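You operate a simulated robot arm through the tools that you are given. There is no shell and no other tool. Be economical: measure what you need, move in short steps, check, and stop when the job is done.

You run a simulated robot arm. Do the job below in one go: nothing can be reset, and whatever is moved stays where it is left.

Task
Test the socket board's trip with the EXTRA switch on, then reset it.
Fine: press TEST and see LIVE go out; main switch off, trip lever up, main on again, EXTRA switch off.

The check looks at the end state, three seconds after you hand in, the way a careful person would. Anything else that was tipped, shoved, dropped, spilled or broken makes it a failure.

Robot
A 6-joint arm with a two-finger gripper, fixed in place. Base frame: the origin is at the foot of the arm, x ahead of it, y to its left, z up; the work surface is at about z = 0.88. Readings come in m, degrees, newtons and seconds.
Its first joint turns from -166.0 to 166.0 degrees. Payload 1.71 kg.
The tool frame sits at the grasp point between the pads (the TCP): z along the fingers, y along the line on which they close. The tips reach 0.02 m beyond it. The gripper opens to 0.096 m. The gripper's body begins 0.113 m behind the TCP.
Orientation is told as [roll, pitch, yaw] about the base's x, y, z axes, in that order, counted from this pose: with the fingers straight down and closing along the base's y, the tool's x points along the base's -x, its y along +y and its z along -z.

Tools
- The arm moves only by the tool drive_tool. Its arguments are lists of equal length, an entry for each row: "angular": the turn, a rotation vector about the tool's x, y, z in degrees, a list of three; "xyz": the shift along the tool's x, y, z in m, a list of three; "fingers": the finger opening in m, from 0 to 0.096. In form: {"angular": [[wx, wy, wz], ...], "xyz": [[tx, ty, tz], ...], "fingers": [fingers, ...]}. A call has 1 to 10 rows; each row is the pose to reach, as a shift and turn from the pose commanded when the call began, along the tool's axes at that moment. Each row takes 0.2 s and may step no farther than 0.05 m and 8.6 degrees from the row before; otherwise, or with a gripper value out of range, the whole call is refused. A pose out of reach is approached as far as the arm can. The call stops where the force on the tool passes 70 N (or 10 N more than at its start, if that is more) or the arm is blocked; 0.2 s more then pass. Each finger travels about 0.045 m/s and halts on what it meets, pressing with about 23 N; the grip force reading is that of the motor and also rises with nothing between the fingers. The clock runs only during rows and for 0.2 s after the last one: add rows that repeat a pose to give the fingers time. It gives the time, the measured TCP pose, the force on the tool (base axes), the opening and the grip force at its end, in the units of the frame above (readings bear some noise), with the torque about the TCP (base axes, N m) and any sound that the robot's microphone picked up.
- Cameras (640 x 400 px; columns grow to the right, rows downward): "scene" is fixed at [0.2207, -0.652, 1.6797]; the picture's right is [0.81, -0.58, 0.00], its down [-0.39, -0.55, -0.74] and it looks along [0.43, 0.60, -0.68] (base axes); focal length 219 px, centre (320, 200). "wrist" rides on the gripper at [0.066, 0.014, -0.145] in the tool frame; the picture's right is [-0.21, 0.98, 0.00], its down [-0.88, -0.18, -0.45] and it looks along [-0.44, -0.09, 0.90] (tool axes); focal length 275 px, centre (320, 200). There is no depth. A picture from a camera that has moved, and an enlarged one, comes with that camera's place and axes in the base frame and with its lens.
- get_image(camera): a new picture of that camera. No time passes.
- move_column(by): slides the trunk up (or, below 0, down) by that many m; the arm rides with it, the base frame stays. It gives what a move gives, with no picture.
- enlarge(camera, box): a new picture of the part [left, top, right, bottom] of that camera's present view, enlarged. No time passes.
- job_done(): hands the job in; it is judged then, once.

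Go step by step. Nothing tells you positions but the pictures and the camera data: compare them with the known pose of the tool, close in by small moves and look again before you grip or let go. The budget is 120 turns and 68 pictures, counting those below and the enlarged ones. Unless the task says otherwise, let go and move clear before handing in, and close with one line.

The tools are called after "Request:" as name(argument=value, ...) on one line, values as JSON. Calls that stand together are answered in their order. drive_tool: Moves the arm, as the interface text tells. Its arguments: {"type":"object","properties":{"angular":{"type":"array","items":{"type":"array","items":{"type":"number"}}},"xyz":{"type":"array","items":{"type":"array","items":{"type":"number"}}},"fingers":{"type":"array","items":{"type":"number"}}},"required":["angular","xyz","fingers"]} The other tools are called the same way: move_column (by) slides the trunk up or down; get_image (camera) takes a picture; enlarge (camera, box) takes an enlarged picture of a part of a camera's view; job_done () hands the job in.

At the start:

```text
clock: 0.0
position: [0.5224, 0.1268, 1.4615]
ee_rot: [0.0, 0.1, 0.0]
wrist_force: [-0.8, 0.7, -0.4]
torque: [-0.05, 0.02, -0.02]
gripper_width: 0.096
finger_force: 0.0
trunk travel left (down, up): [-0.3, 0.09]
```

scene: 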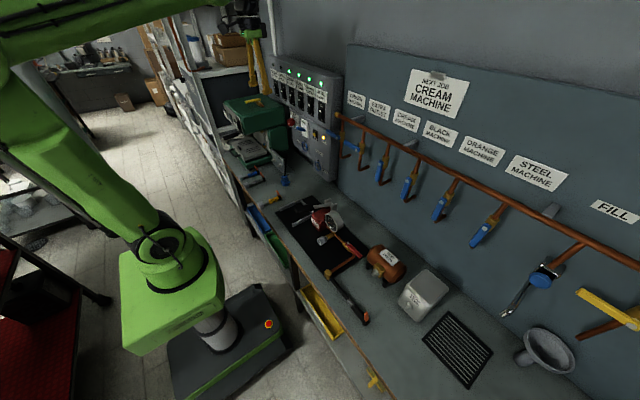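
wrist: 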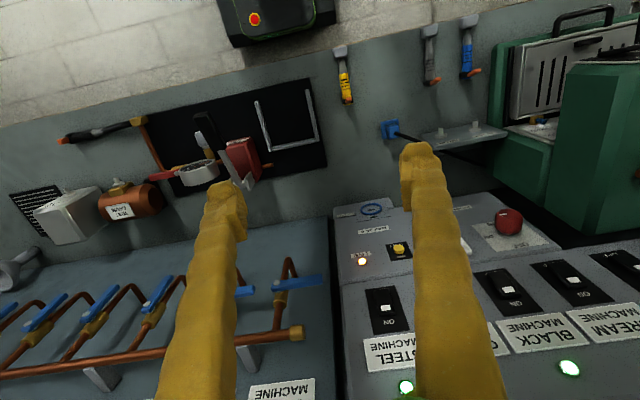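

The switch board stands at the far wall, around the top middle of the scene picture. I'll enlarge it in both cameras to read the labels.

Request:
enlarge(camera="scene", box=[250, 40, 362, 190])

Request:
enlarge(camera="wrist", box=[320, 180, 640, 400])

```text
2.67 times, centred on (306, 115) of scene
camera zoom: at [0.2207, -0.652, 1.6797], right [0.81, -0.58, 0.0], down [-0.39, -0.55, -0.74], along [0.43, 0.6, -0.68], focal length 584 px, centre (357, 427)
```

zoom: 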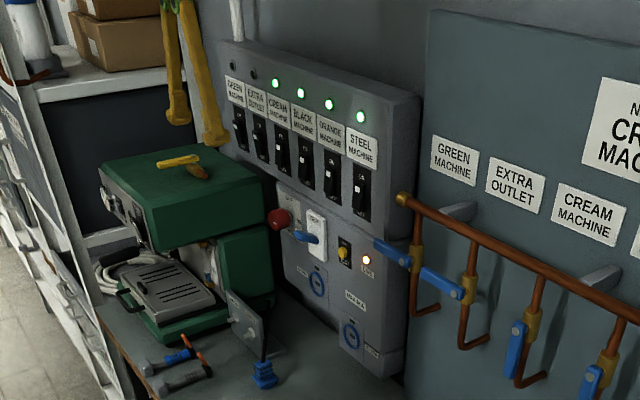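

```text
1.82 times, centred on (480, 290) of wrist
camera zoom: at [0.4571, 0.1416, 1.6073], right [0.21, 0.98, 0.0], down [0.88, -0.18, 0.44], along [0.43, -0.09, -0.9], focal length 500 px, centre (29, 36)
```

zoom: 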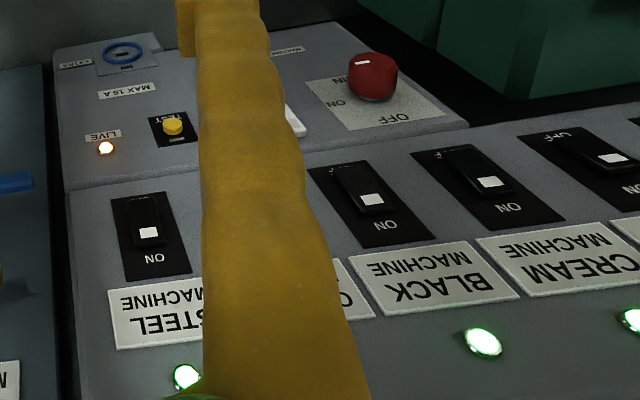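

The panel front lies near x≈0.82: EXTRA rocker about (0.82, 0.55, 1.285), the red main knob about (0.80, 0.45, 1.15), the trip lever y≈0.30, TEST y≈0.215 and LIVE y≈0.153. I'll turn the fingers to point at the panel, well back from it.

Request:
drive_tool(angular=[[0, -8.5, 0], [0, -17, 0], [0, -25.5, 0], [0, -34, 0], [0, -42.5, 0], [0, -51, 0], [0, -59.5, 0], [0, -68, 0], [0, -76.5, 0], [0, -85, 0]], xyz=[[0, 0, 0], [0, 0, 0], [0, 0, 0], [0, 0, 0], [0, 0, 0], [0, 0, 0], [0, 0, 0], [0, 0, 0], [0, 0, 0], [0, 0, 0]], fingers=[0.08, 0.06, 0.04, 0.02, 0, 0, 0, 0, 0, 0])

```text
clock: 2.2
position: [0.5035, 0.1269, 1.4679]
ee_rot: [1.7, -86.0, -1.8]
wrist_force: [-0.8, 0.1, -0.4]
torque: [-0.01, 0.03, -0.02]
gripper_width: 0.0
finger_force: 23.1
trunk travel left (down, up): [-0.3, 0.09]
```

The tool is nearly horizontal now. I'll level it and move down and left in front of the board.

Request:
drive_tool(angular=[[0, -4.8, 0], [0, -4.8, 0], [0, -4.8, 0], [0, -4.8, 0], [0, -4.8, 0], [0, -4.8, 0]], xyz=[[0.03, 0.03, 0], [0.06, 0.06, 0], [0.09, 0.1, 0], [0.12, 0.14, 0], [0.15, 0.18, 0], [0.18, 0.22, 0]], fingers=[0, 0, 0, 0, 0, 0])

Request:
get_image(camera="wrist")

Request:
get_image(camera="scene")

```text
clock: 3.6
position: [0.4871, 0.3459, 1.2904]
ee_rot: [177.1, -89.3, -177.1]
wrist_force: [-1.6, -1.0, 0.4]
torque: [0.0, 0.05, 0.07]
gripper_width: 0.0
finger_force: 23.0
trunk travel left (down, up): [-0.3, 0.09]
```

```text
63 pictures are left
camera wrist: at [0.3426, 0.3599, 1.2238], right [0.0, 0.98, 0.21], down [-0.46, -0.19, 0.87], along [0.89, -0.09, 0.45], focal length 275 px, centre (320, 200)
```

wrist: 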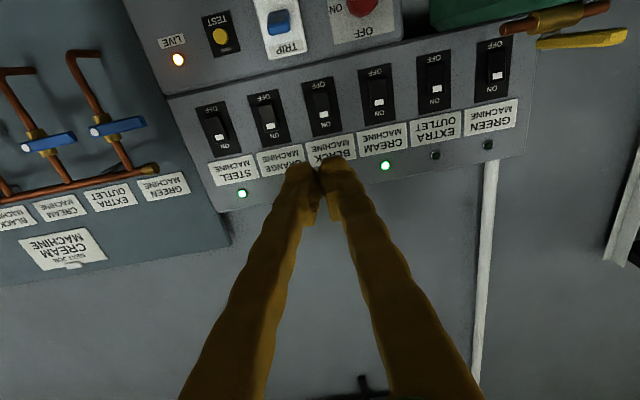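

```text
62 pictures are left
```

scene: 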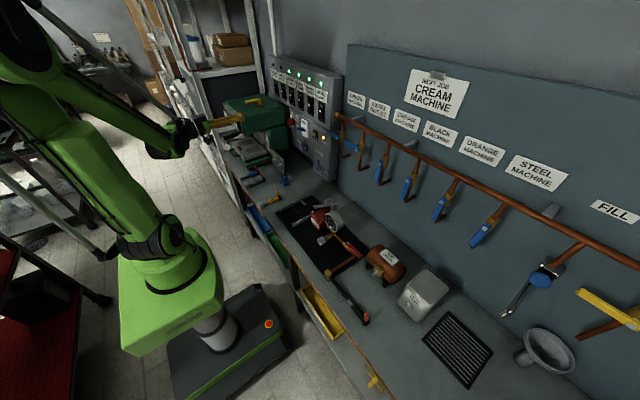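

I can see the board clearly, upside down. I'll enlarge it to read the switch states.

Request:
enlarge(camera="wrist", box=[360, 0, 640, 175])

Request:
enlarge(camera="wrist", box=[150, 0, 430, 175])

```text
2.29 times, centred on (500, 88) of wrist
camera zoom: at [0.3426, 0.3599, 1.2238], right [0.0, 0.98, 0.21], down [-0.46, -0.19, 0.87], along [0.89, -0.09, 0.45], focal length 629 px, centre (-91, 457)
```

zoom: 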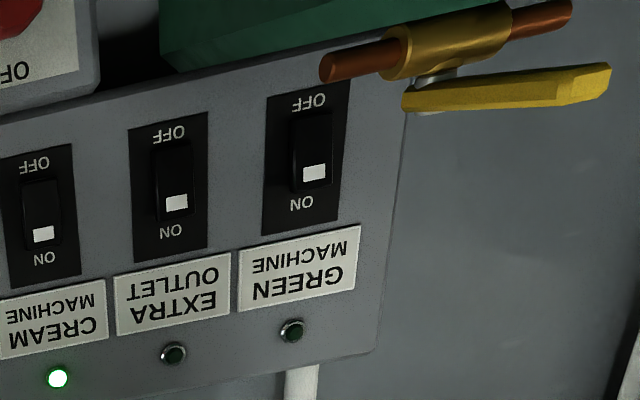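

```text
2.29 times, centred on (290, 88) of wrist
camera zoom: at [0.3426, 0.3599, 1.2238], right [0.0, 0.98, 0.21], down [-0.46, -0.19, 0.87], along [0.89, -0.09, 0.45], focal length 629 px, centre (389, 457)
```

zoom: 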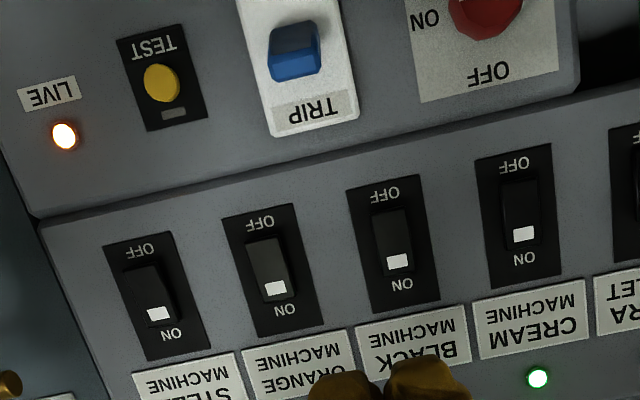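

Only EXTRA and GREEN are dark; rockers have ON at the top and OFF at the bottom. The green box's handle sticks out near (0.67, 0.58, 1.24) by EXTRA, so I'll tilt the fingers down and yaw the hand to come in from the right and above.

Request:
drive_tool(angular=[[0, 7.5, 0], [0, 15, 0], [0, 22.5, 0], [0, 30, 0], [0, 30, 0]], xyz=[[-0.02, 0, 0.01], [-0.04, 0, 0.02], [-0.06, 0.0, 0.03], [-0.08, 0, 0.04], [-0.08, 0, 0.06]], fingers=[0, 0, 0, 0, 0])

Request:
drive_tool(angular=[[-7.3, 0, -4.2], [-14.6, 0, -8.4], [-21.9, 0, -12.6], [-21.9, 0, -12.6]], xyz=[[0, 0.03, 0], [0, 0.06, 0], [0, 0.09, 0], [0, 0.09, 0]], fingers=[0, 0, 0, 0])

Request:
get_image(camera="wrist")

```text
clock: 4.8
position: [0.5485, 0.3431, 1.3703]
ee_rot: [0.2, -60.6, -0.1]
wrist_force: [0.2, -0.2, -0.8]
torque: [0.04, 0.03, 0.03]
gripper_width: 0.0
finger_force: 22.9
trunk travel left (down, up): [-0.3, 0.09]
```

```text
clock: 5.8
position: [0.549, 0.4357, 1.3694]
ee_rot: [-0.4, -60.6, 25.8]
wrist_force: [-0.3, -0.3, -0.2]
torque: [-0.02, -0.02, -0.01]
gripper_width: 0.0
finger_force: 22.8
trunk travel left (down, up): [-0.3, 0.09]
```

```text
59 pictures are left
camera wrist: at [0.3994, 0.3811, 1.3843], right [-0.33, 0.93, 0.18], down [0.12, -0.15, 0.98], along [0.94, 0.34, -0.06], focal length 275 px, centre (320, 200)
```

wrist: 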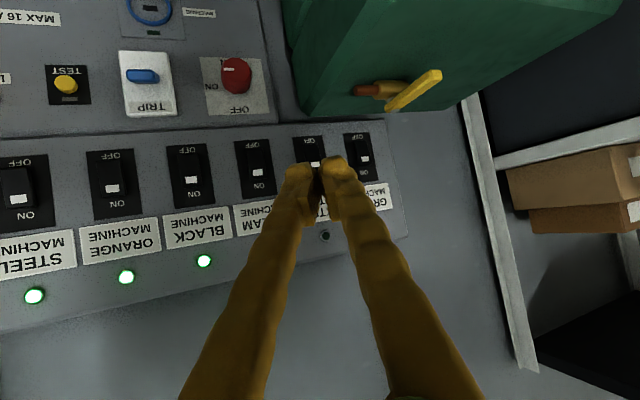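

I have a clear view. I'll approach EXTRA's upper (ON) end, stopping about 4 cm short.

Request:
drive_tool(angular=[[0, 0, 0], [0, 0, 0], [0, 0, 0], [0, 0, 0], [0, 0, 0], [0, 0, 0]], xyz=[[-0.02, 0, 0.04], [-0.04, 0.002, 0.08], [-0.055, 0.004, 0.12], [-0.055, 0.006, 0.16], [-0.055, 0.009, 0.2], [-0.055, 0.009, 0.23]], fingers=[0, 0, 0, 0, 0, 0])

Request:
get_image(camera="wrist")

Request:
enlarge(camera="scene", box=[250, 40, 362, 190])

```text
clock: 7.2
position: [0.7491, 0.5404, 1.3042]
ee_rot: [-0.3, -60.5, 25.6]
wrist_force: [-0.8, -0.5, -0.8]
torque: [-0.02, 0.03, 0.0]
gripper_width: 0.0001
finger_force: 23.4
trunk travel left (down, up): [-0.3, 0.09]
```

```text
58 pictures are left
camera wrist: at [0.6001, 0.4865, 1.3188], right [-0.33, 0.93, 0.18], down [0.12, -0.15, 0.98], along [0.94, 0.34, -0.06], focal length 275 px, centre (320, 200)
```

wrist: 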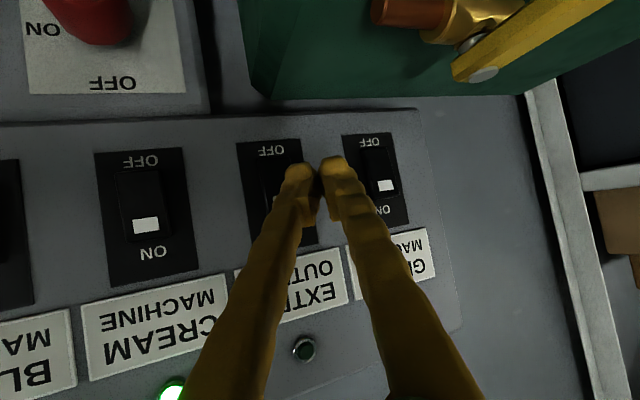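

```text
2.67 times, centred on (306, 115) of scene
camera zoom: at [0.2207, -0.652, 1.6797], right [0.81, -0.58, 0.0], down [-0.39, -0.55, -0.74], along [0.43, 0.6, -0.68], focal length 584 px, centre (357, 427)
```

zoom: 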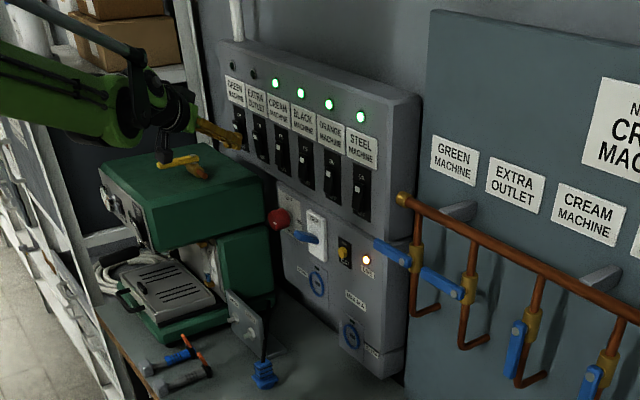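

The fingertips are just left of EXTRA; its ON mark is near (0.82, 0.533, 1.307). I'll shift right a little and creep in along +x.

Request:
drive_tool(angular=[[0, 0, 0], [0, 0, 0], [0, 0, 0], [0, 0, 0]], xyz=[[-0.014, -0.0153, 0.0167], [-0.0162, -0.0175, 0.0206], [-0.0184, -0.0197, 0.0245], [-0.0206, -0.0219, 0.0284]], fingers=[0, 0, 0, 0])

Request:
get_image(camera="wrist")

```text
clock: 8.2
position: [0.7827, 0.5385, 1.3111]
ee_rot: [-0.6, -60.6, 25.9]
wrist_force: [-24.4, 0.1, -4.5]
torque: [-0.01, 0.17, 0.03]
gripper_width: 0.0001
finger_force: 23.2
trunk travel left (down, up): [-0.3, 0.09]
```

```text
56 pictures are left
camera wrist: at [0.6343, 0.4832, 1.3251], right [-0.33, 0.93, 0.18], down [0.11, -0.15, 0.98], along [0.94, 0.34, -0.06], focal length 275 px, centre (320, 200)
```

wrist: 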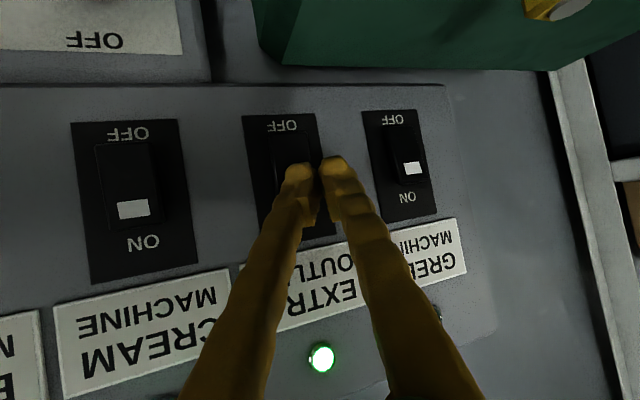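

The EXTRA lamp is lit. I'll back off straight from the board and undo the yaw.

Request:
drive_tool(angular=[[0, 0, 0], [0, 0, 0], [7.3, 0, 4.1], [14.5, 0, 8.2], [21.8, 0, 12.3], [21.8, 0, 12.3]], xyz=[[0.0177, 0.0175, -0.0312], [0.035, 0.035, -0.0625], [0.044, 0.023, -0.0785], [0.044, -0.004, -0.0785], [0.044, -0.031, -0.0785], [0.044, -0.031, -0.0785]], fingers=[0, 0, 0, 0, 0, 0])

Request:
get_image(camera="wrist")

```text
clock: 9.6
position: [0.7215, 0.4715, 1.3098]
ee_rot: [-0.3, -60.6, 0.5]
wrist_force: [-0.6, 0.5, 0.1]
torque: [-0.03, 0.0, -0.03]
gripper_width: 0.0
finger_force: 23.1
trunk travel left (down, up): [-0.3, 0.09]
```

```text
55 pictures are left
camera wrist: at [0.5624, 0.4856, 1.3244], right [0.1, 0.98, 0.18], down [0.04, -0.18, 0.98], along [0.99, -0.09, -0.06], focal length 275 px, centre (320, 200)
```

wrist: 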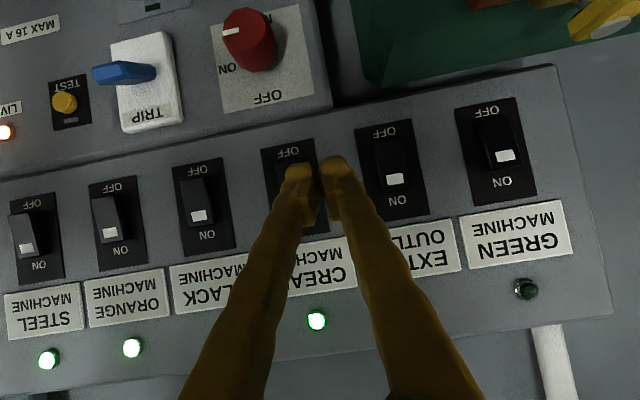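

EXTRA is on (its lamp is hidden behind the finger now). Next I go to TEST at about (0.81, 0.217, 1.165), sideways first and then down so the trip lever stays clear.

Request:
drive_tool(angular=[[0, 0, 0], [0, 0, 0], [0, 0, 0], [0, 0, 0], [0, 0, 0], [0, 0, 0], [0, 0, 0], [0, 0, 0], [0, 0, 0], [0, 0, 0]], xyz=[[0, -0.045, 0], [0, -0.09, 0], [0, -0.135, 0], [0, -0.18, 0], [0, -0.225, 0], [0, -0.2545, 0], [0.035, -0.2545, 0.022], [0.07, -0.2545, 0.044], [0.1, -0.2545, 0.07], [0.115, -0.2545, 0.0876]], fingers=[0, 0, 0, 0, 0, 0, 0, 0, 0, 0])

Request:
get_image(camera="wrist")

Request:
enlarge(camera="scene", box=[250, 40, 362, 190])

```text
clock: 11.8
position: [0.7454, 0.2158, 1.1646]
ee_rot: [-0.5, -60.6, 0.6]
wrist_force: [0.8, 0.6, 0.5]
torque: [0.04, -0.01, 0.0]
gripper_width: 0.0
finger_force: 22.9
trunk travel left (down, up): [-0.3, 0.09]
```

```text
54 pictures are left
camera wrist: at [0.5863, 0.2304, 1.1799], right [0.1, 0.98, 0.18], down [0.04, -0.18, 0.98], along [0.99, -0.09, -0.06], focal length 275 px, centre (320, 200)
```

wrist: 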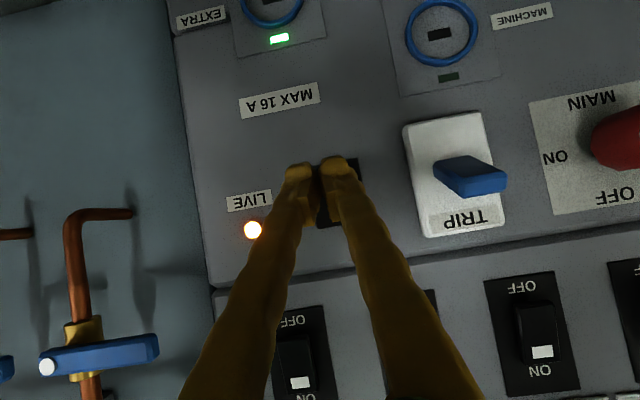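

```text
2.67 times, centred on (306, 115) of scene
camera zoom: at [0.2207, -0.652, 1.6797], right [0.81, -0.58, 0.0], down [-0.39, -0.55, -0.74], along [0.43, 0.6, -0.68], focal length 584 px, centre (357, 427)
```

zoom: 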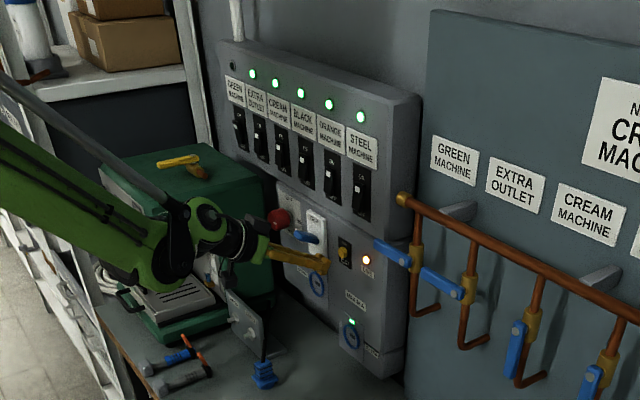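

The EXTRA outlet now shows green, and LIVE is lit. The fingertips are in front of TEST; I'll creep in to press it.

Request:
drive_tool(angular=[[0, 0, 0], [0, 0, 0], [0, 0, 0], [0, 0, 0], [0, 0, 0]], xyz=[[-0.0072, 0.003, 0.0189], [-0.0121, 0.003, 0.0276], [-0.0146, 0.003, 0.032], [-0.017, 0.003, 0.0363], [-0.0195, 0.003, 0.0407]], fingers=[0, 0, 0, 0, 0])

Request:
get_image(camera="wrist")

```text
clock: 13.0
position: [0.787, 0.2185, 1.1638]
ee_rot: [-0.3, -60.6, 0.5]
wrist_force: [-2.0, 1.0, -0.3]
torque: [-0.01, 0.03, 0.01]
gripper_width: 0.0002
finger_force: 23.1
trunk travel left (down, up): [-0.3, 0.09]
heard: click
```

```text
52 pictures are left
camera wrist: at [0.629, 0.2328, 1.1788], right [0.1, 0.98, 0.18], down [0.04, -0.18, 0.98], along [0.99, -0.09, -0.06], focal length 275 px, centre (320, 200)
```

wrist: 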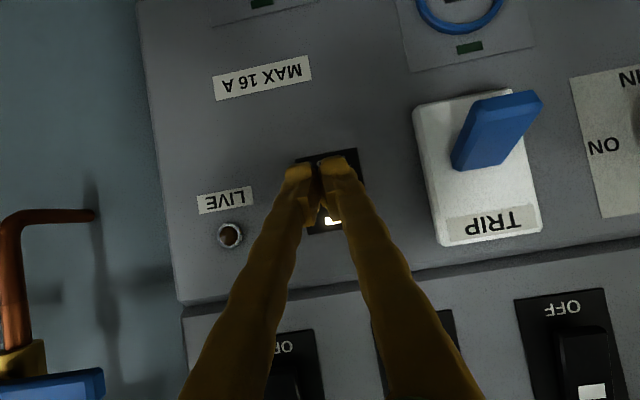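

Click: LIVE is out and the trip lever has dropped. I'll back off and look at everything.

Request:
drive_tool(angular=[[0, 0, 0], [0, 0, 0], [0, 0, 0], [0, 0, 0]], xyz=[[0.0245, 0, -0.0435], [0.049, 0.035, -0.08], [0.074, 0.075, -0.115], [0.074, 0.075, -0.115]], fingers=[0, 0, 0, 0])

Request:
get_image(camera="wrist")

Request:
enlarge(camera="scene", box=[250, 40, 362, 190])

```text
refused: row 2 steps farther than a row can; nothing moved
```

```text
51 pictures are left
camera wrist: at [0.629, 0.2328, 1.1788], right [0.1, 0.98, 0.18], down [0.04, -0.18, 0.98], along [0.99, -0.09, -0.06], focal length 275 px, centre (320, 200)
```

wrist: 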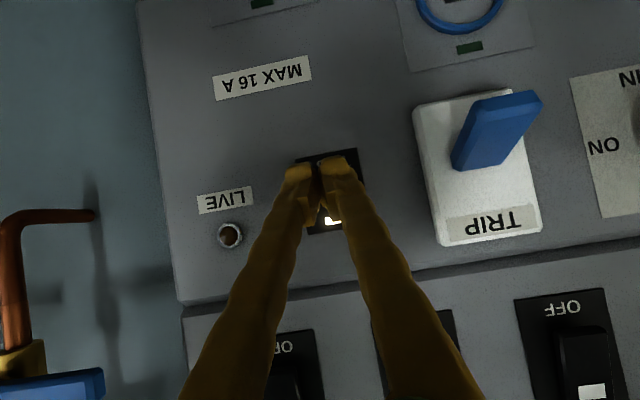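

```text
2.67 times, centred on (306, 115) of scene
camera zoom: at [0.2207, -0.652, 1.6797], right [0.81, -0.58, 0.0], down [-0.39, -0.55, -0.74], along [0.43, 0.6, -0.68], focal length 584 px, centre (357, 427)
```

zoom: 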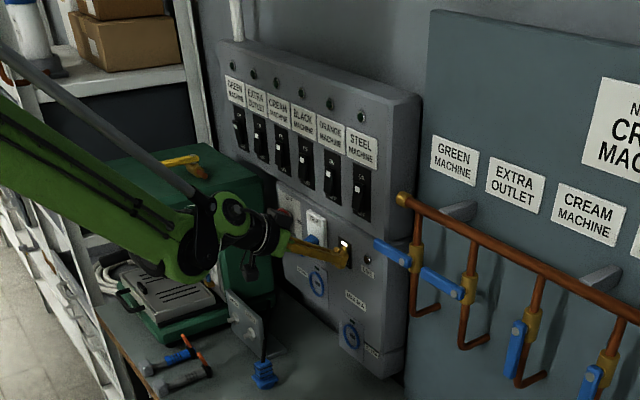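

Everything is off, as it should be after a trip. I'll back off and slide over in front of the main knob.

Request:
drive_tool(angular=[[0, 0, 0], [0, 0, 0], [0, 0, 0], [0, 0, 0], [0, 0, 0], [0, 0, 0], [0, 0, 0], [0, 0, 0]], xyz=[[0.0175, 0, -0.031], [0.035, 0, -0.062], [0.0525, 0, -0.093], [0.0525, 0.045, -0.093], [0.0525, 0.09, -0.093], [0.0525, 0.135, -0.093], [0.0525, 0.18, -0.093], [0.0525, 0.21, -0.093]], fingers=[0, 0, 0, 0, 0.02, 0.04, 0.06, 0.07])

Request:
drive_tool(angular=[[0, -7.4, 0], [0, -14.7, 0], [0, -22, 0], [0, -29.4, 0], [0, -29.4, 0]], xyz=[[0, 0, 0], [0, 0, 0], [0, 0, 0], [0, 0, 0], [0, 0, 0]], fingers=[0.07, 0.07, 0.07, 0.07, 0.07])

Request:
get_image(camera="wrist")

Request:
enlarge(camera="scene", box=[250, 40, 362, 190])

```text
clock: 14.8
position: [0.6829, 0.4263, 1.1625]
ee_rot: [-0.2, -60.6, 0.6]
wrist_force: [0.4, 0.1, -0.7]
torque: [-0.01, 0.02, -0.02]
gripper_width: 0.07
finger_force: 0.1
trunk travel left (down, up): [-0.3, 0.09]
```

```text
clock: 16.0
position: [0.6804, 0.429, 1.1615]
ee_rot: [-112.3, -89.9, 112.5]
wrist_force: [-1.0, 0.5, -0.7]
torque: [0.02, -0.03, -0.05]
gripper_width: 0.07
finger_force: 0.1
trunk travel left (down, up): [-0.3, 0.09]
```

```text
49 pictures are left
camera wrist: at [0.5355, 0.4416, 1.0975], right [0.0, 0.98, 0.2], down [-0.45, -0.18, 0.88], along [0.9, -0.09, 0.44], focal length 275 px, centre (320, 200)
```

wrist: 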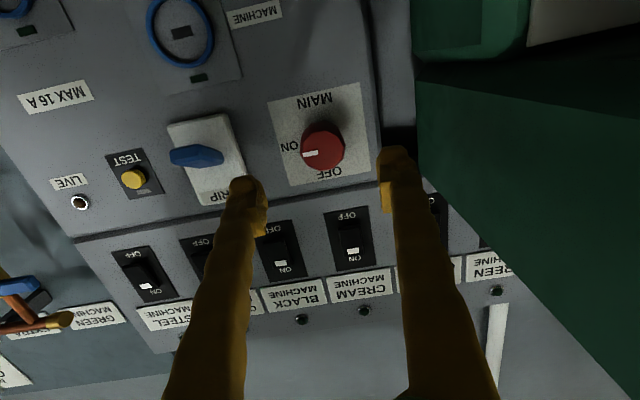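

```text
2.67 times, centred on (306, 115) of scene
camera zoom: at [0.2207, -0.652, 1.6797], right [0.81, -0.58, 0.0], down [-0.39, -0.55, -0.74], along [0.43, 0.6, -0.68], focal length 584 px, centre (357, 427)
```

zoom: 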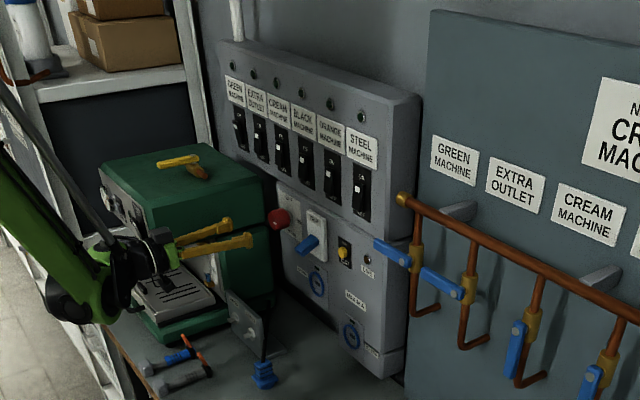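

The trip lever points down; MAIN is a round red knob (about 4 cm) pointing to ON on the right, with OFF at the top. The knob centre is about (0.79, 0.429, 1.166), so I'll advance with open fingers around it.

Request:
drive_tool(angular=[[0, 0, 0], [0, 0, 0], [0, 0, 0], [0, 0, 0]], xyz=[[-0.005, 0, 0.03], [-0.005, 0, 0.06], [-0.005, 0, 0.085], [-0.005, 0, 0.095]], fingers=[0.07, 0.07, 0.07, 0.07])

Request:
get_image(camera="wrist")

Request:
enlarge(camera="scene", box=[320, 80, 376, 155])

```text
clock: 17.0
position: [0.7755, 0.4299, 1.1685]
ee_rot: [-99.3, -89.8, 99.6]
wrist_force: [0.1, -0.3, -0.1]
torque: [0.02, 0.01, 0.0]
gripper_width: 0.0699
finger_force: 0.1
trunk travel left (down, up): [-0.3, 0.09]
```

```text
47 pictures are left
camera wrist: at [0.6299, 0.4433, 1.1036], right [0.0, 0.98, 0.2], down [-0.44, -0.18, 0.88], along [0.9, -0.09, 0.44], focal length 275 px, centre (320, 200)
```

wrist: 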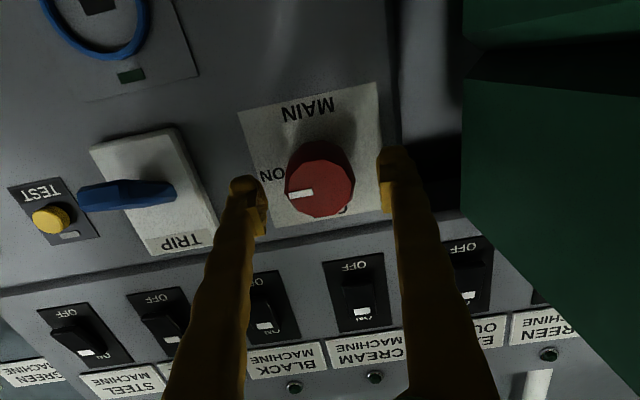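

```text
5.33 times, centred on (348, 118) of scene
camera zoom: at [0.2207, -0.652, 1.6797], right [0.81, -0.58, 0.0], down [-0.39, -0.55, -0.74], along [0.43, 0.6, -0.68], focal length 1167 px, centre (171, 640)
```

zoom: 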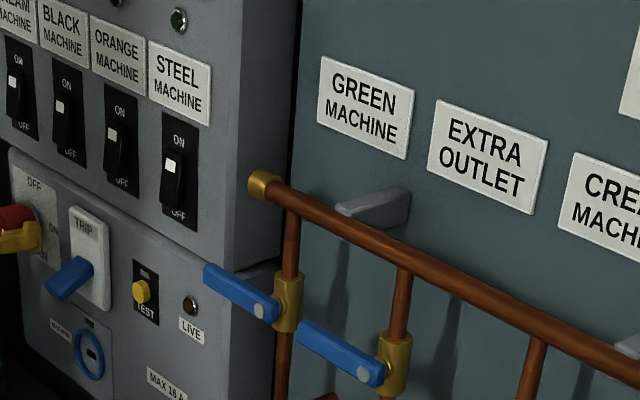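

The knob spans about x 0.77–0.82 and sits between the fingers. I'll go in another 6 mm and grip.

Request:
drive_tool(angular=[[0, 0, 0], [0, 0, 0], [0, 0, 0], [0, 0, 0], [0, 0, 0]], xyz=[[0.001, 0.001, 0.006], [0.001, 0.001, 0.006], [0.001, 0.001, 0.006], [0.001, 0.001, 0.006], [0.001, 0.001, 0.006]], fingers=[0.07, 0.03, 0.02, 0.02, 0.02])

Request:
get_image(camera="wrist")

```text
clock: 18.2
position: [0.7816, 0.4308, 1.1677]
ee_rot: [-98.7, -89.9, 98.9]
wrist_force: [1.1, 0.1, 0.4]
torque: [0.01, -0.01, -0.08]
gripper_width: 0.0412
finger_force: 35.1
trunk travel left (down, up): [-0.3, 0.09]
```

```text
45 pictures are left
camera wrist: at [0.636, 0.4438, 1.1019], right [0.0, 0.98, 0.2], down [-0.44, -0.18, 0.88], along [0.9, -0.09, 0.44], focal length 275 px, centre (320, 200)
```

wrist: 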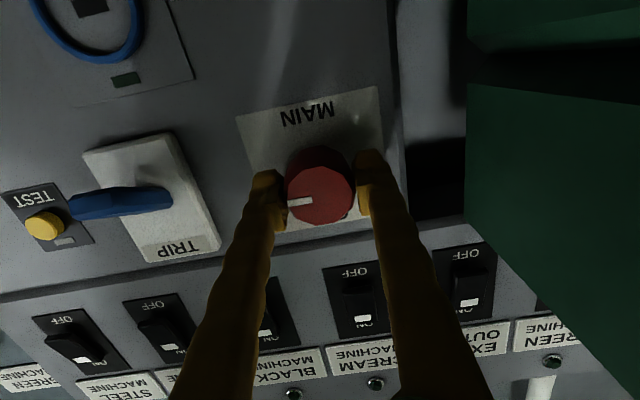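

The knob is gripped (41 mm). I'll turn it counter-clockwise as seen facing the board, first part of the 90°.

Request:
drive_tool(angular=[[0, 0, -6], [0, 0, -12], [0, 0, -18], [0, 0, -24], [0, 0, -30]], xyz=[[0, 0, 0], [0, 0, 0], [0, 0, 0], [0, 0, 0], [0, 0, 0]], fingers=[0.02, 0.02, 0.02, 0.02, 0.02])

Request:
get_image(camera="wrist")

```text
clock: 19.4
position: [0.7814, 0.4319, 1.1675]
ee_rot: [-90.1, -59.6, 90.4]
wrist_force: [3.4, 13.4, 4.8]
torque: [0.05, 0.12, 0.01]
gripper_width: 0.0409
finger_force: 34.5
trunk travel left (down, up): [-0.3, 0.09]
```

```text
44 pictures are left
camera wrist: at [0.6361, 0.4098, 1.1037], right [-0.01, 0.95, -0.32], down [-0.45, 0.28, 0.85], along [0.89, 0.15, 0.42], focal length 275 px, centre (320, 200)
```

wrist: 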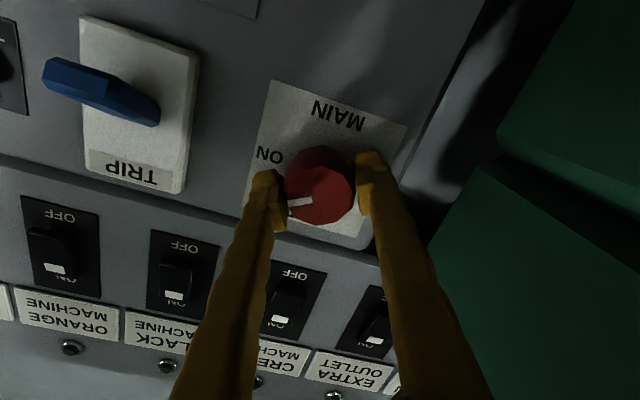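

The knob follows the fingers toward OFF. Continuing the turn.

Request:
drive_tool(angular=[[0, 0, -7], [0, 0, -14], [0, 0, -21], [0, 0, -28], [0, 0, -35], [0, 0, -42], [0, 0, -49], [0, 0, -55], [0, 0, -61], [0, 0, -61]], xyz=[[0, 0, 0], [0, 0, 0], [0, 0, 0], [0, 0, 0], [0, 0, 0], [0, 0, 0], [0, 0, 0], [0, 0, 0], [0, 0, 0], [0, 0, 0]], fingers=[0.02, 0.02, 0.02, 0.02, 0.02, 0.02, 0.02, 0.02, 0.02, 0.02])

Request:
get_image(camera="wrist")

```text
clock: 21.6
position: [0.7814, 0.4311, 1.164]
ee_rot: [-89.9, 1.2, 90.2]
wrist_force: [-17.4, 9.0, -41.6]
torque: [0.35, 0.38, -0.1]
gripper_width: 0.0407
finger_force: 35.0
trunk travel left (down, up): [-0.3, 0.09]
```

```text
43 pictures are left
camera wrist: at [0.6365, 0.3651, 1.1536], right [0.0, 0.18, -0.98], down [-0.45, 0.88, 0.17], along [0.89, 0.44, 0.08], focal length 275 px, centre (320, 200)
```

wrist: 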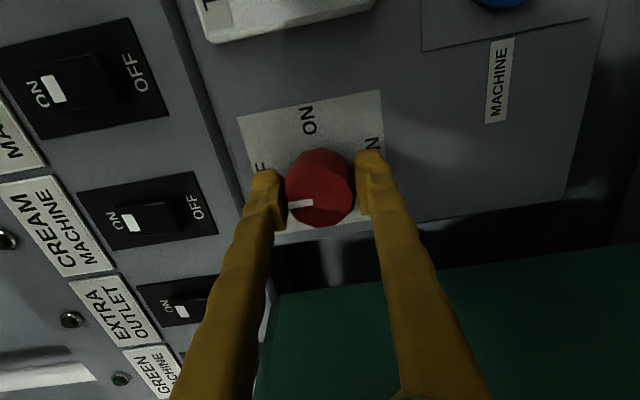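

The knob's mark now points at OFF (up). I'll release, back off and check.

Request:
drive_tool(angular=[[0, 0, 0], [0, 0, 0], [0, 0, 0], [0, 0, 0], [0, 0, 0], [0, 0, 0]], xyz=[[0, 0, 0], [0, 0, 0], [0, 0, 0], [0, 0, -0.04], [0, 0, -0.08], [0, 0, -0.12]], fingers=[0.05, 0.07, 0.07, 0.07, 0.07, 0.07])

Request:
get_image(camera="wrist")

Request:
enlarge(camera="scene", box=[280, 85, 336, 160])

```text
clock: 23.0
position: [0.6626, 0.4274, 1.1676]
ee_rot: [-90.0, 1.3, 90.2]
wrist_force: [0.5, 0.5, -0.1]
torque: [0.01, 0.0, -0.01]
gripper_width: 0.0699
finger_force: 0.1
trunk travel left (down, up): [-0.3, 0.09]
```

```text
42 pictures are left
camera wrist: at [0.5168, 0.3621, 1.1555], right [0.0, 0.19, -0.98], down [-0.45, 0.88, 0.17], along [0.89, 0.44, 0.08], focal length 275 px, centre (320, 200)
```

wrist: 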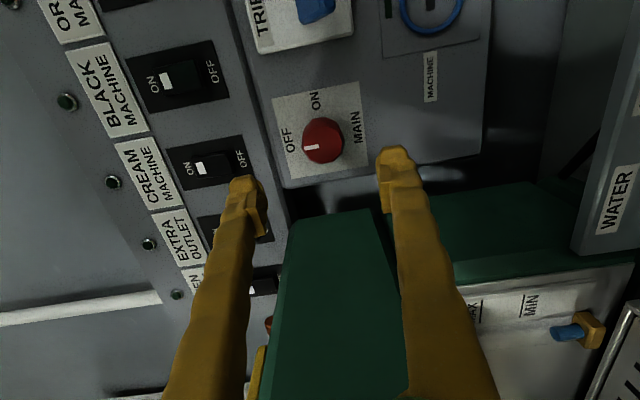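

```text
5.33 times, centred on (308, 122) of scene
camera zoom: at [0.2207, -0.652, 1.6797], right [0.81, -0.58, 0.0], down [-0.39, -0.55, -0.74], along [0.43, 0.6, -0.68], focal length 1167 px, centre (384, 613)
```

zoom: 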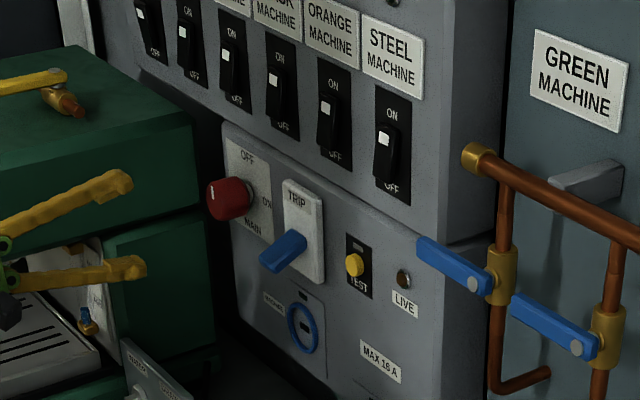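

MAIN is OFF. The trip lever's tip is near (0.765, 0.305, 1.145) with its pivot near z≈1.165. I'll close the fingers, place them under the lever and lift.

Request:
drive_tool(angular=[[0, 0, 0], [0, 0, 0], [0, 0, 0], [0, 0, 0], [0, 0, 0], [0, 0, 0], [0, 0, 0]], xyz=[[0.04, 0.02, 0], [0.08, 0.04, 0], [0.122, 0.06, 0], [0.122, 0.06, 0], [0.122, 0.06, 0.04], [0.122, 0.06, 0.08], [0.122, 0.06, 0.1]], fingers=[0.05, 0.02, 0, 0, 0, 0, 0])

Request:
get_image(camera="wrist")

Request:
enlarge(camera="scene", box=[280, 85, 336, 160])

```text
clock: 24.6
position: [0.7625, 0.3049, 1.1094]
ee_rot: [-89.9, 1.2, 90.2]
wrist_force: [-0.3, -1.5, 0.1]
torque: [-0.03, 0.0, -0.01]
gripper_width: 0.0
finger_force: 23.3
trunk travel left (down, up): [-0.3, 0.09]
```

```text
40 pictures are left
camera wrist: at [0.617, 0.2395, 1.098], right [0.0, 0.19, -0.98], down [-0.45, 0.88, 0.17], along [0.89, 0.44, 0.08], focal length 275 px, centre (320, 200)
```

wrist: 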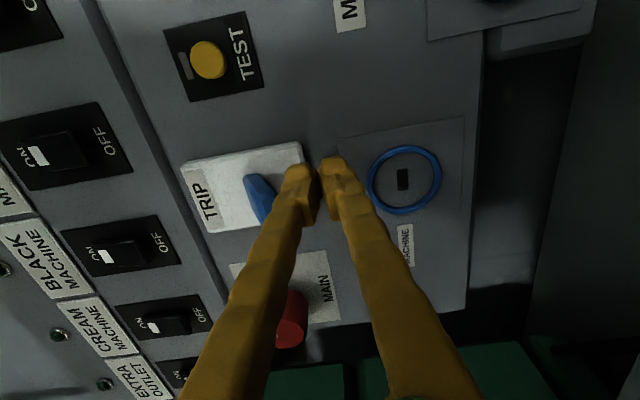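

```text
5.33 times, centred on (308, 122) of scene
camera zoom: at [0.2207, -0.652, 1.6797], right [0.81, -0.58, 0.0], down [-0.39, -0.55, -0.74], along [0.43, 0.6, -0.68], focal length 1167 px, centre (384, 613)
```

zoom: 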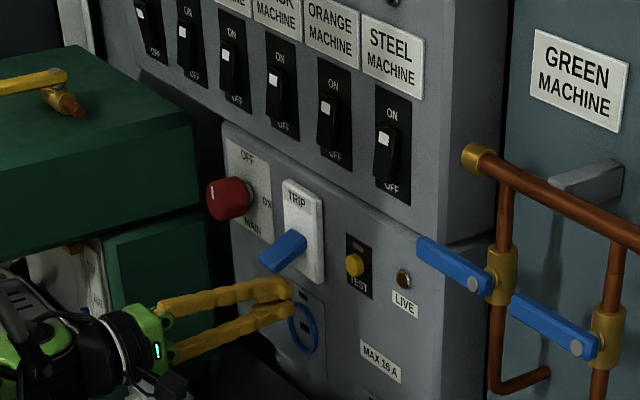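

The fingertips are right under the lever. I'll lift in small steps.

Request:
drive_tool(angular=[[0, 0, 0], [0, 0, 0], [0, 0, 0], [0, 0, 0], [0, 0, 0], [0, 0, 0]], xyz=[[-0.004, -0.01, 0.002], [-0.004, -0.02, 0.002], [-0.004, -0.03, 0.002], [-0.004, -0.04, 0.002], [-0.004, -0.047, 0.002], [-0.004, -0.052, 0.002]], fingers=[0, 0, 0, 0, 0, 0])

Request:
enlarge(camera="scene", box=[280, 85, 336, 160])

Request:
get_image(camera="wrist")

```text
clock: 25.8
position: [0.7427, 0.3103, 1.1617]
ee_rot: [-90.5, 0.8, 90.3]
wrist_force: [-7.3, 0.4, -50.2]
torque: [0.28, 0.8, 0.0]
gripper_width: 0.0
finger_force: 22.4
trunk travel left (down, up): [-0.3, 0.09]
stopped in row 5: the force on the tool passed its limit at 86 N (the readings are from after the stop); the commanded pose is now the measured one
```

```text
5.33 times, centred on (308, 122) of scene
camera zoom: at [0.2207, -0.652, 1.6797], right [0.81, -0.58, 0.0], down [-0.39, -0.55, -0.74], along [0.43, 0.6, -0.68], focal length 1167 px, centre (384, 613)
```

zoom: 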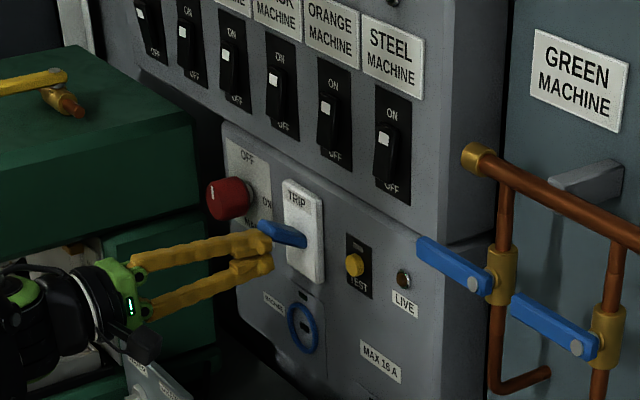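

```text
37 pictures are left
camera wrist: at [0.5994, 0.2443, 1.1474], right [0.01, 0.19, -0.98], down [-0.45, 0.88, 0.17], along [0.89, 0.44, 0.1], focal length 275 px, centre (320, 200)
```

wrist: 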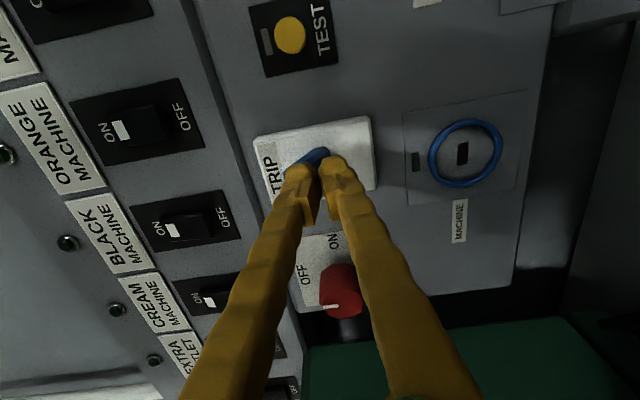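

The lever looks to be at its upper stop, matching the starting position. I'll ease down and back off, then check that it stays.

Request:
drive_tool(angular=[[0, 0, 0], [0, 0, 0], [0, 0, 0], [0, 0, 0], [0, 0, 0]], xyz=[[0, 0.01, 0], [0, 0.02, 0], [0, 0.02, -0.04], [0, 0.02, -0.08], [0, 0.02, -0.08]], fingers=[0, 0, 0, 0, 0])

Request:
enlarge(camera="scene", box=[280, 85, 336, 160])

Request:
get_image(camera="wrist")

```text
clock: 27.0
position: [0.6666, 0.3101, 1.1395]
ee_rot: [-90.7, 1.0, 90.3]
wrist_force: [0.2, 0.2, 0.5]
torque: [0.0, -0.03, -0.01]
gripper_width: 0.0
finger_force: 23.0
trunk travel left (down, up): [-0.3, 0.09]
```

```text
5.33 times, centred on (308, 122) of scene
camera zoom: at [0.2207, -0.652, 1.6797], right [0.81, -0.58, 0.0], down [-0.39, -0.55, -0.74], along [0.43, 0.6, -0.68], focal length 1167 px, centre (384, 613)
```

zoom: 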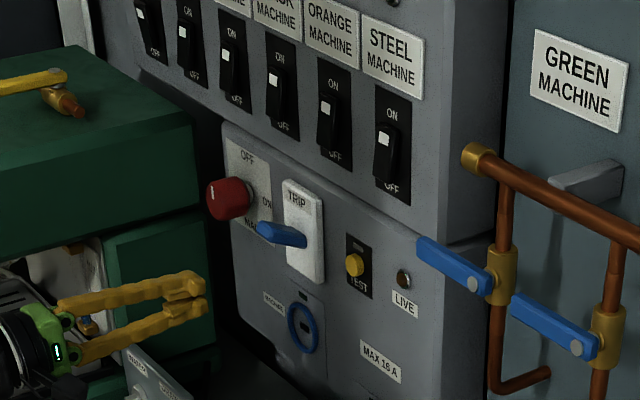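

```text
35 pictures are left
camera wrist: at [0.5221, 0.243, 1.1261], right [0.01, 0.19, -0.98], down [-0.45, 0.88, 0.17], along [0.89, 0.44, 0.1], focal length 275 px, centre (320, 200)
```

wrist: 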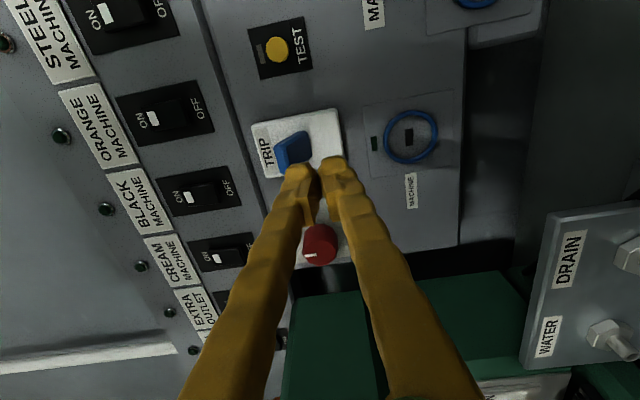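

The lever stays up. Now back to the knob to turn MAIN on again: sideways, open the fingers, then advance around it.

Request:
drive_tool(angular=[[0, 0, 0], [0, 0, 0], [0, 0, 0], [0, 0, 0], [0, 0, 0], [0, 0, 0], [0, 0, 0], [0, 0, 0]], xyz=[[-0.04, -0.01, 0], [-0.08, -0.02, 0], [-0.12, -0.0255, 0], [-0.12, -0.0255, 0], [-0.12, -0.0255, 0.04], [-0.12, -0.0255, 0.08], [-0.12, -0.0255, 0.105], [-0.12, -0.0255, 0.115]], fingers=[0.02, 0.04, 0.06, 0.07, 0.07, 0.07, 0.07, 0.07])

Request:
get_image(camera="wrist")

```text
clock: 28.8
position: [0.7808, 0.4279, 1.1678]
ee_rot: [-90.7, 1.0, 90.3]
wrist_force: [-0.4, 0.3, -0.4]
torque: [0.0, 0.0, 0.0]
gripper_width: 0.0698
finger_force: 0.0
trunk travel left (down, up): [-0.3, 0.09]
```

```text
34 pictures are left
camera wrist: at [0.6365, 0.3625, 1.1525], right [0.01, 0.19, -0.98], down [-0.45, 0.88, 0.17], along [0.89, 0.44, 0.1], focal length 275 px, centre (320, 200)
```

wrist: 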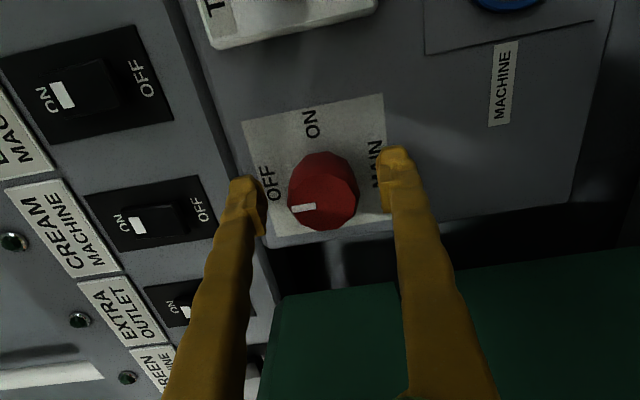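

The knob is between the fingers. Small centring shift, grip, then turn back clockwise.

Request:
drive_tool(angular=[[0, 0, 0], [0, 0, 0], [0, 0, 0], [0, 0, 0], [0, 0, 0]], xyz=[[-0.003, 0.003, 0], [-0.003, 0.003, 0], [-0.003, 0.003, 0], [-0.003, 0.003, 0], [-0.003, 0.003, 0]], fingers=[0.07, 0.03, 0.02, 0.02, 0.02])

Request:
drive_tool(angular=[[0, 0, 8], [0, 0, 16], [0, 0, 24], [0, 0, 32], [0, 0, 40], [0, 0, 48], [0, 0, 56], [0, 0, 64], [0, 0, 72], [0, 0, 80]], xyz=[[0, 0, 0], [0, 0, 0], [0, 0, 0], [0, 0, 0], [0, 0, 0], [0, 0, 0], [0, 0, 0], [0, 0, 0], [0, 0, 0], [0, 0, 0]], fingers=[0.02, 0.02, 0.02, 0.02, 0.02, 0.02, 0.02, 0.02, 0.02, 0.02])

Request:
get_image(camera="wrist")

```text
clock: 30.0
position: [0.7795, 0.4314, 1.1651]
ee_rot: [-90.7, 0.9, 90.1]
wrist_force: [9.9, 5.1, 24.9]
torque: [-0.04, 0.17, -0.04]
gripper_width: 0.0411
finger_force: 35.1
trunk travel left (down, up): [-0.3, 0.09]
```

```text
clock: 32.2
position: [0.7784, 0.4293, 1.1641]
ee_rot: [-93.9, -79.3, 93.9]
wrist_force: [-15.1, -22.2, -3.9]
torque: [0.0, 0.13, -0.3]
gripper_width: 0.0408
finger_force: 34.8
trunk travel left (down, up): [-0.3, 0.09]
```

```text
33 pictures are left
camera wrist: at [0.6349, 0.432, 1.0962], right [0.0, 1.0, 0.02], down [-0.46, -0.02, 0.89], along [0.89, -0.01, 0.46], focal length 275 px, centre (320, 200)
```

wrist: 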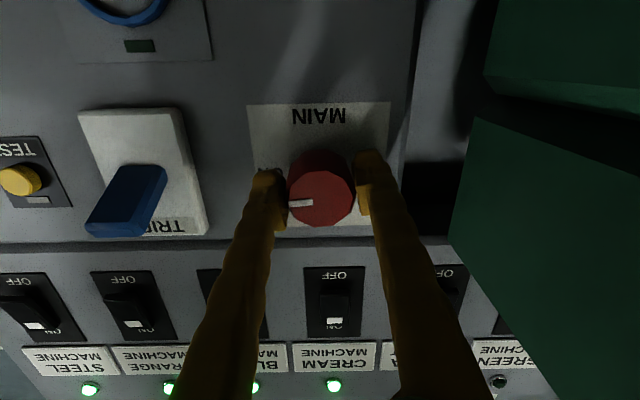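

The lamps are back on. I'll finish the last 10 degrees to the stop, release and back off.

Request:
drive_tool(angular=[[0, 0, 5], [0, 0, 10.5], [0, 0, 10.5], [0, 0, 10.5], [0, 0, 10.5], [0, 0, 10.5], [0, 0, 10.5], [0, 0, 10.5], [0, 0, 10.5]], xyz=[[0, 0, 0], [0, 0, 0], [0, 0, 0], [0, 0, 0], [0, 0, 0], [0, 0, 0], [0, 0, -0.04], [0, 0, -0.08], [0, 0, -0.12]], fingers=[0.02, 0.02, 0.02, 0.06, 0.07, 0.07, 0.07, 0.07, 0.07])

Request:
get_image(camera="wrist")

Request:
enlarge(camera="scene", box=[250, 40, 362, 190])

```text
clock: 34.2
position: [0.6578, 0.4303, 1.1611]
ee_rot: [-151.7, -89.1, 151.8]
wrist_force: [-0.1, -0.8, 0.5]
torque: [0.04, -0.04, 0.03]
gripper_width: 0.0701
finger_force: 0.0
trunk travel left (down, up): [-0.3, 0.09]
```

```text
32 pictures are left
camera wrist: at [0.5141, 0.445, 1.0934], right [-0.01, 0.98, 0.2], down [-0.45, -0.18, 0.87], along [0.89, -0.09, 0.45], focal length 275 px, centre (320, 200)
```

wrist: 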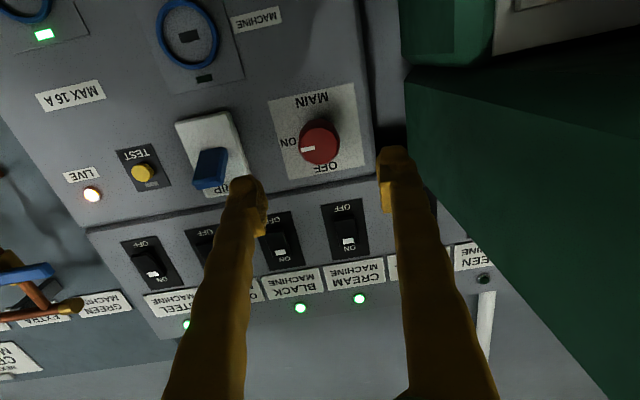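

```text
2.67 times, centred on (306, 115) of scene
camera zoom: at [0.2207, -0.652, 1.6797], right [0.81, -0.58, 0.0], down [-0.39, -0.55, -0.74], along [0.43, 0.6, -0.68], focal length 584 px, centre (357, 427)
```

zoom: 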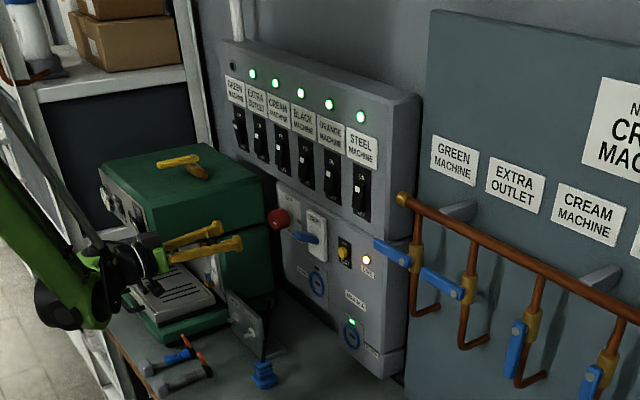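

All is live again and MAIN is ON. Now EXTRA off: I'll raise the hand first, close the fingers, and take the same tilted and yawed pose as before.

Request:
drive_tool(angular=[[0, 0, 0], [0, 0, 0], [0, 0, 0], [0, 0, 0], [0, 7.4, 0], [0, 14.8, 0], [0, 22.2, 0], [0, 29.2, 0], [0, 29.2, 0]], xyz=[[-0.04, 0, -0.02], [-0.08, 0, -0.04], [-0.12, 0, -0.05], [-0.16, 0, -0.05], [-0.18, 0, -0.05], [-0.2, 0, -0.05], [-0.2, 0, -0.05], [-0.2, 0, -0.05], [-0.2, 0, -0.05]], fingers=[0.07, 0.05, 0.02, 0, 0, 0, 0, 0, 0])

Request:
drive_tool(angular=[[-7.3, 0, -4.1], [-14.6, 0, -8.2], [-21.9, 0, -12.4], [-21.9, 0, -12.4]], xyz=[[0, 0.01, 0], [0, 0.02, 0], [0, 0.03, 0], [0, 0.03, 0]], fingers=[0, 0, 0, 0])

Request:
get_image(camera="wrist")

```text
clock: 36.2
position: [0.6086, 0.4313, 1.3615]
ee_rot: [-0.7, -61.4, 0.8]
wrist_force: [-0.1, -0.3, -0.1]
torque: [0.01, -0.02, 0.0]
gripper_width: 0.0001
finger_force: 23.0
trunk travel left (down, up): [-0.3, 0.09]
```

```text
clock: 37.2
position: [0.608, 0.4622, 1.3622]
ee_rot: [-1.6, -61.3, 26.8]
wrist_force: [-0.4, 0.1, 0.6]
torque: [0.03, -0.02, 0.0]
gripper_width: 0.0
finger_force: 22.8
trunk travel left (down, up): [-0.3, 0.09]
```

```text
30 pictures are left
camera wrist: at [0.4583, 0.4063, 1.3742], right [-0.33, 0.93, 0.17], down [0.1, -0.14, 0.98], along [0.94, 0.34, -0.05], focal length 275 px, centre (320, 200)
```

wrist: 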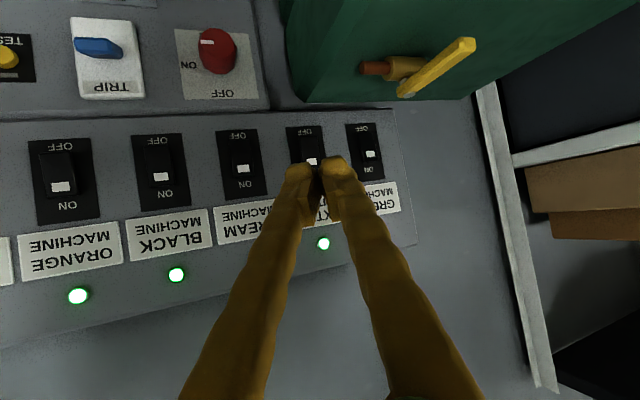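

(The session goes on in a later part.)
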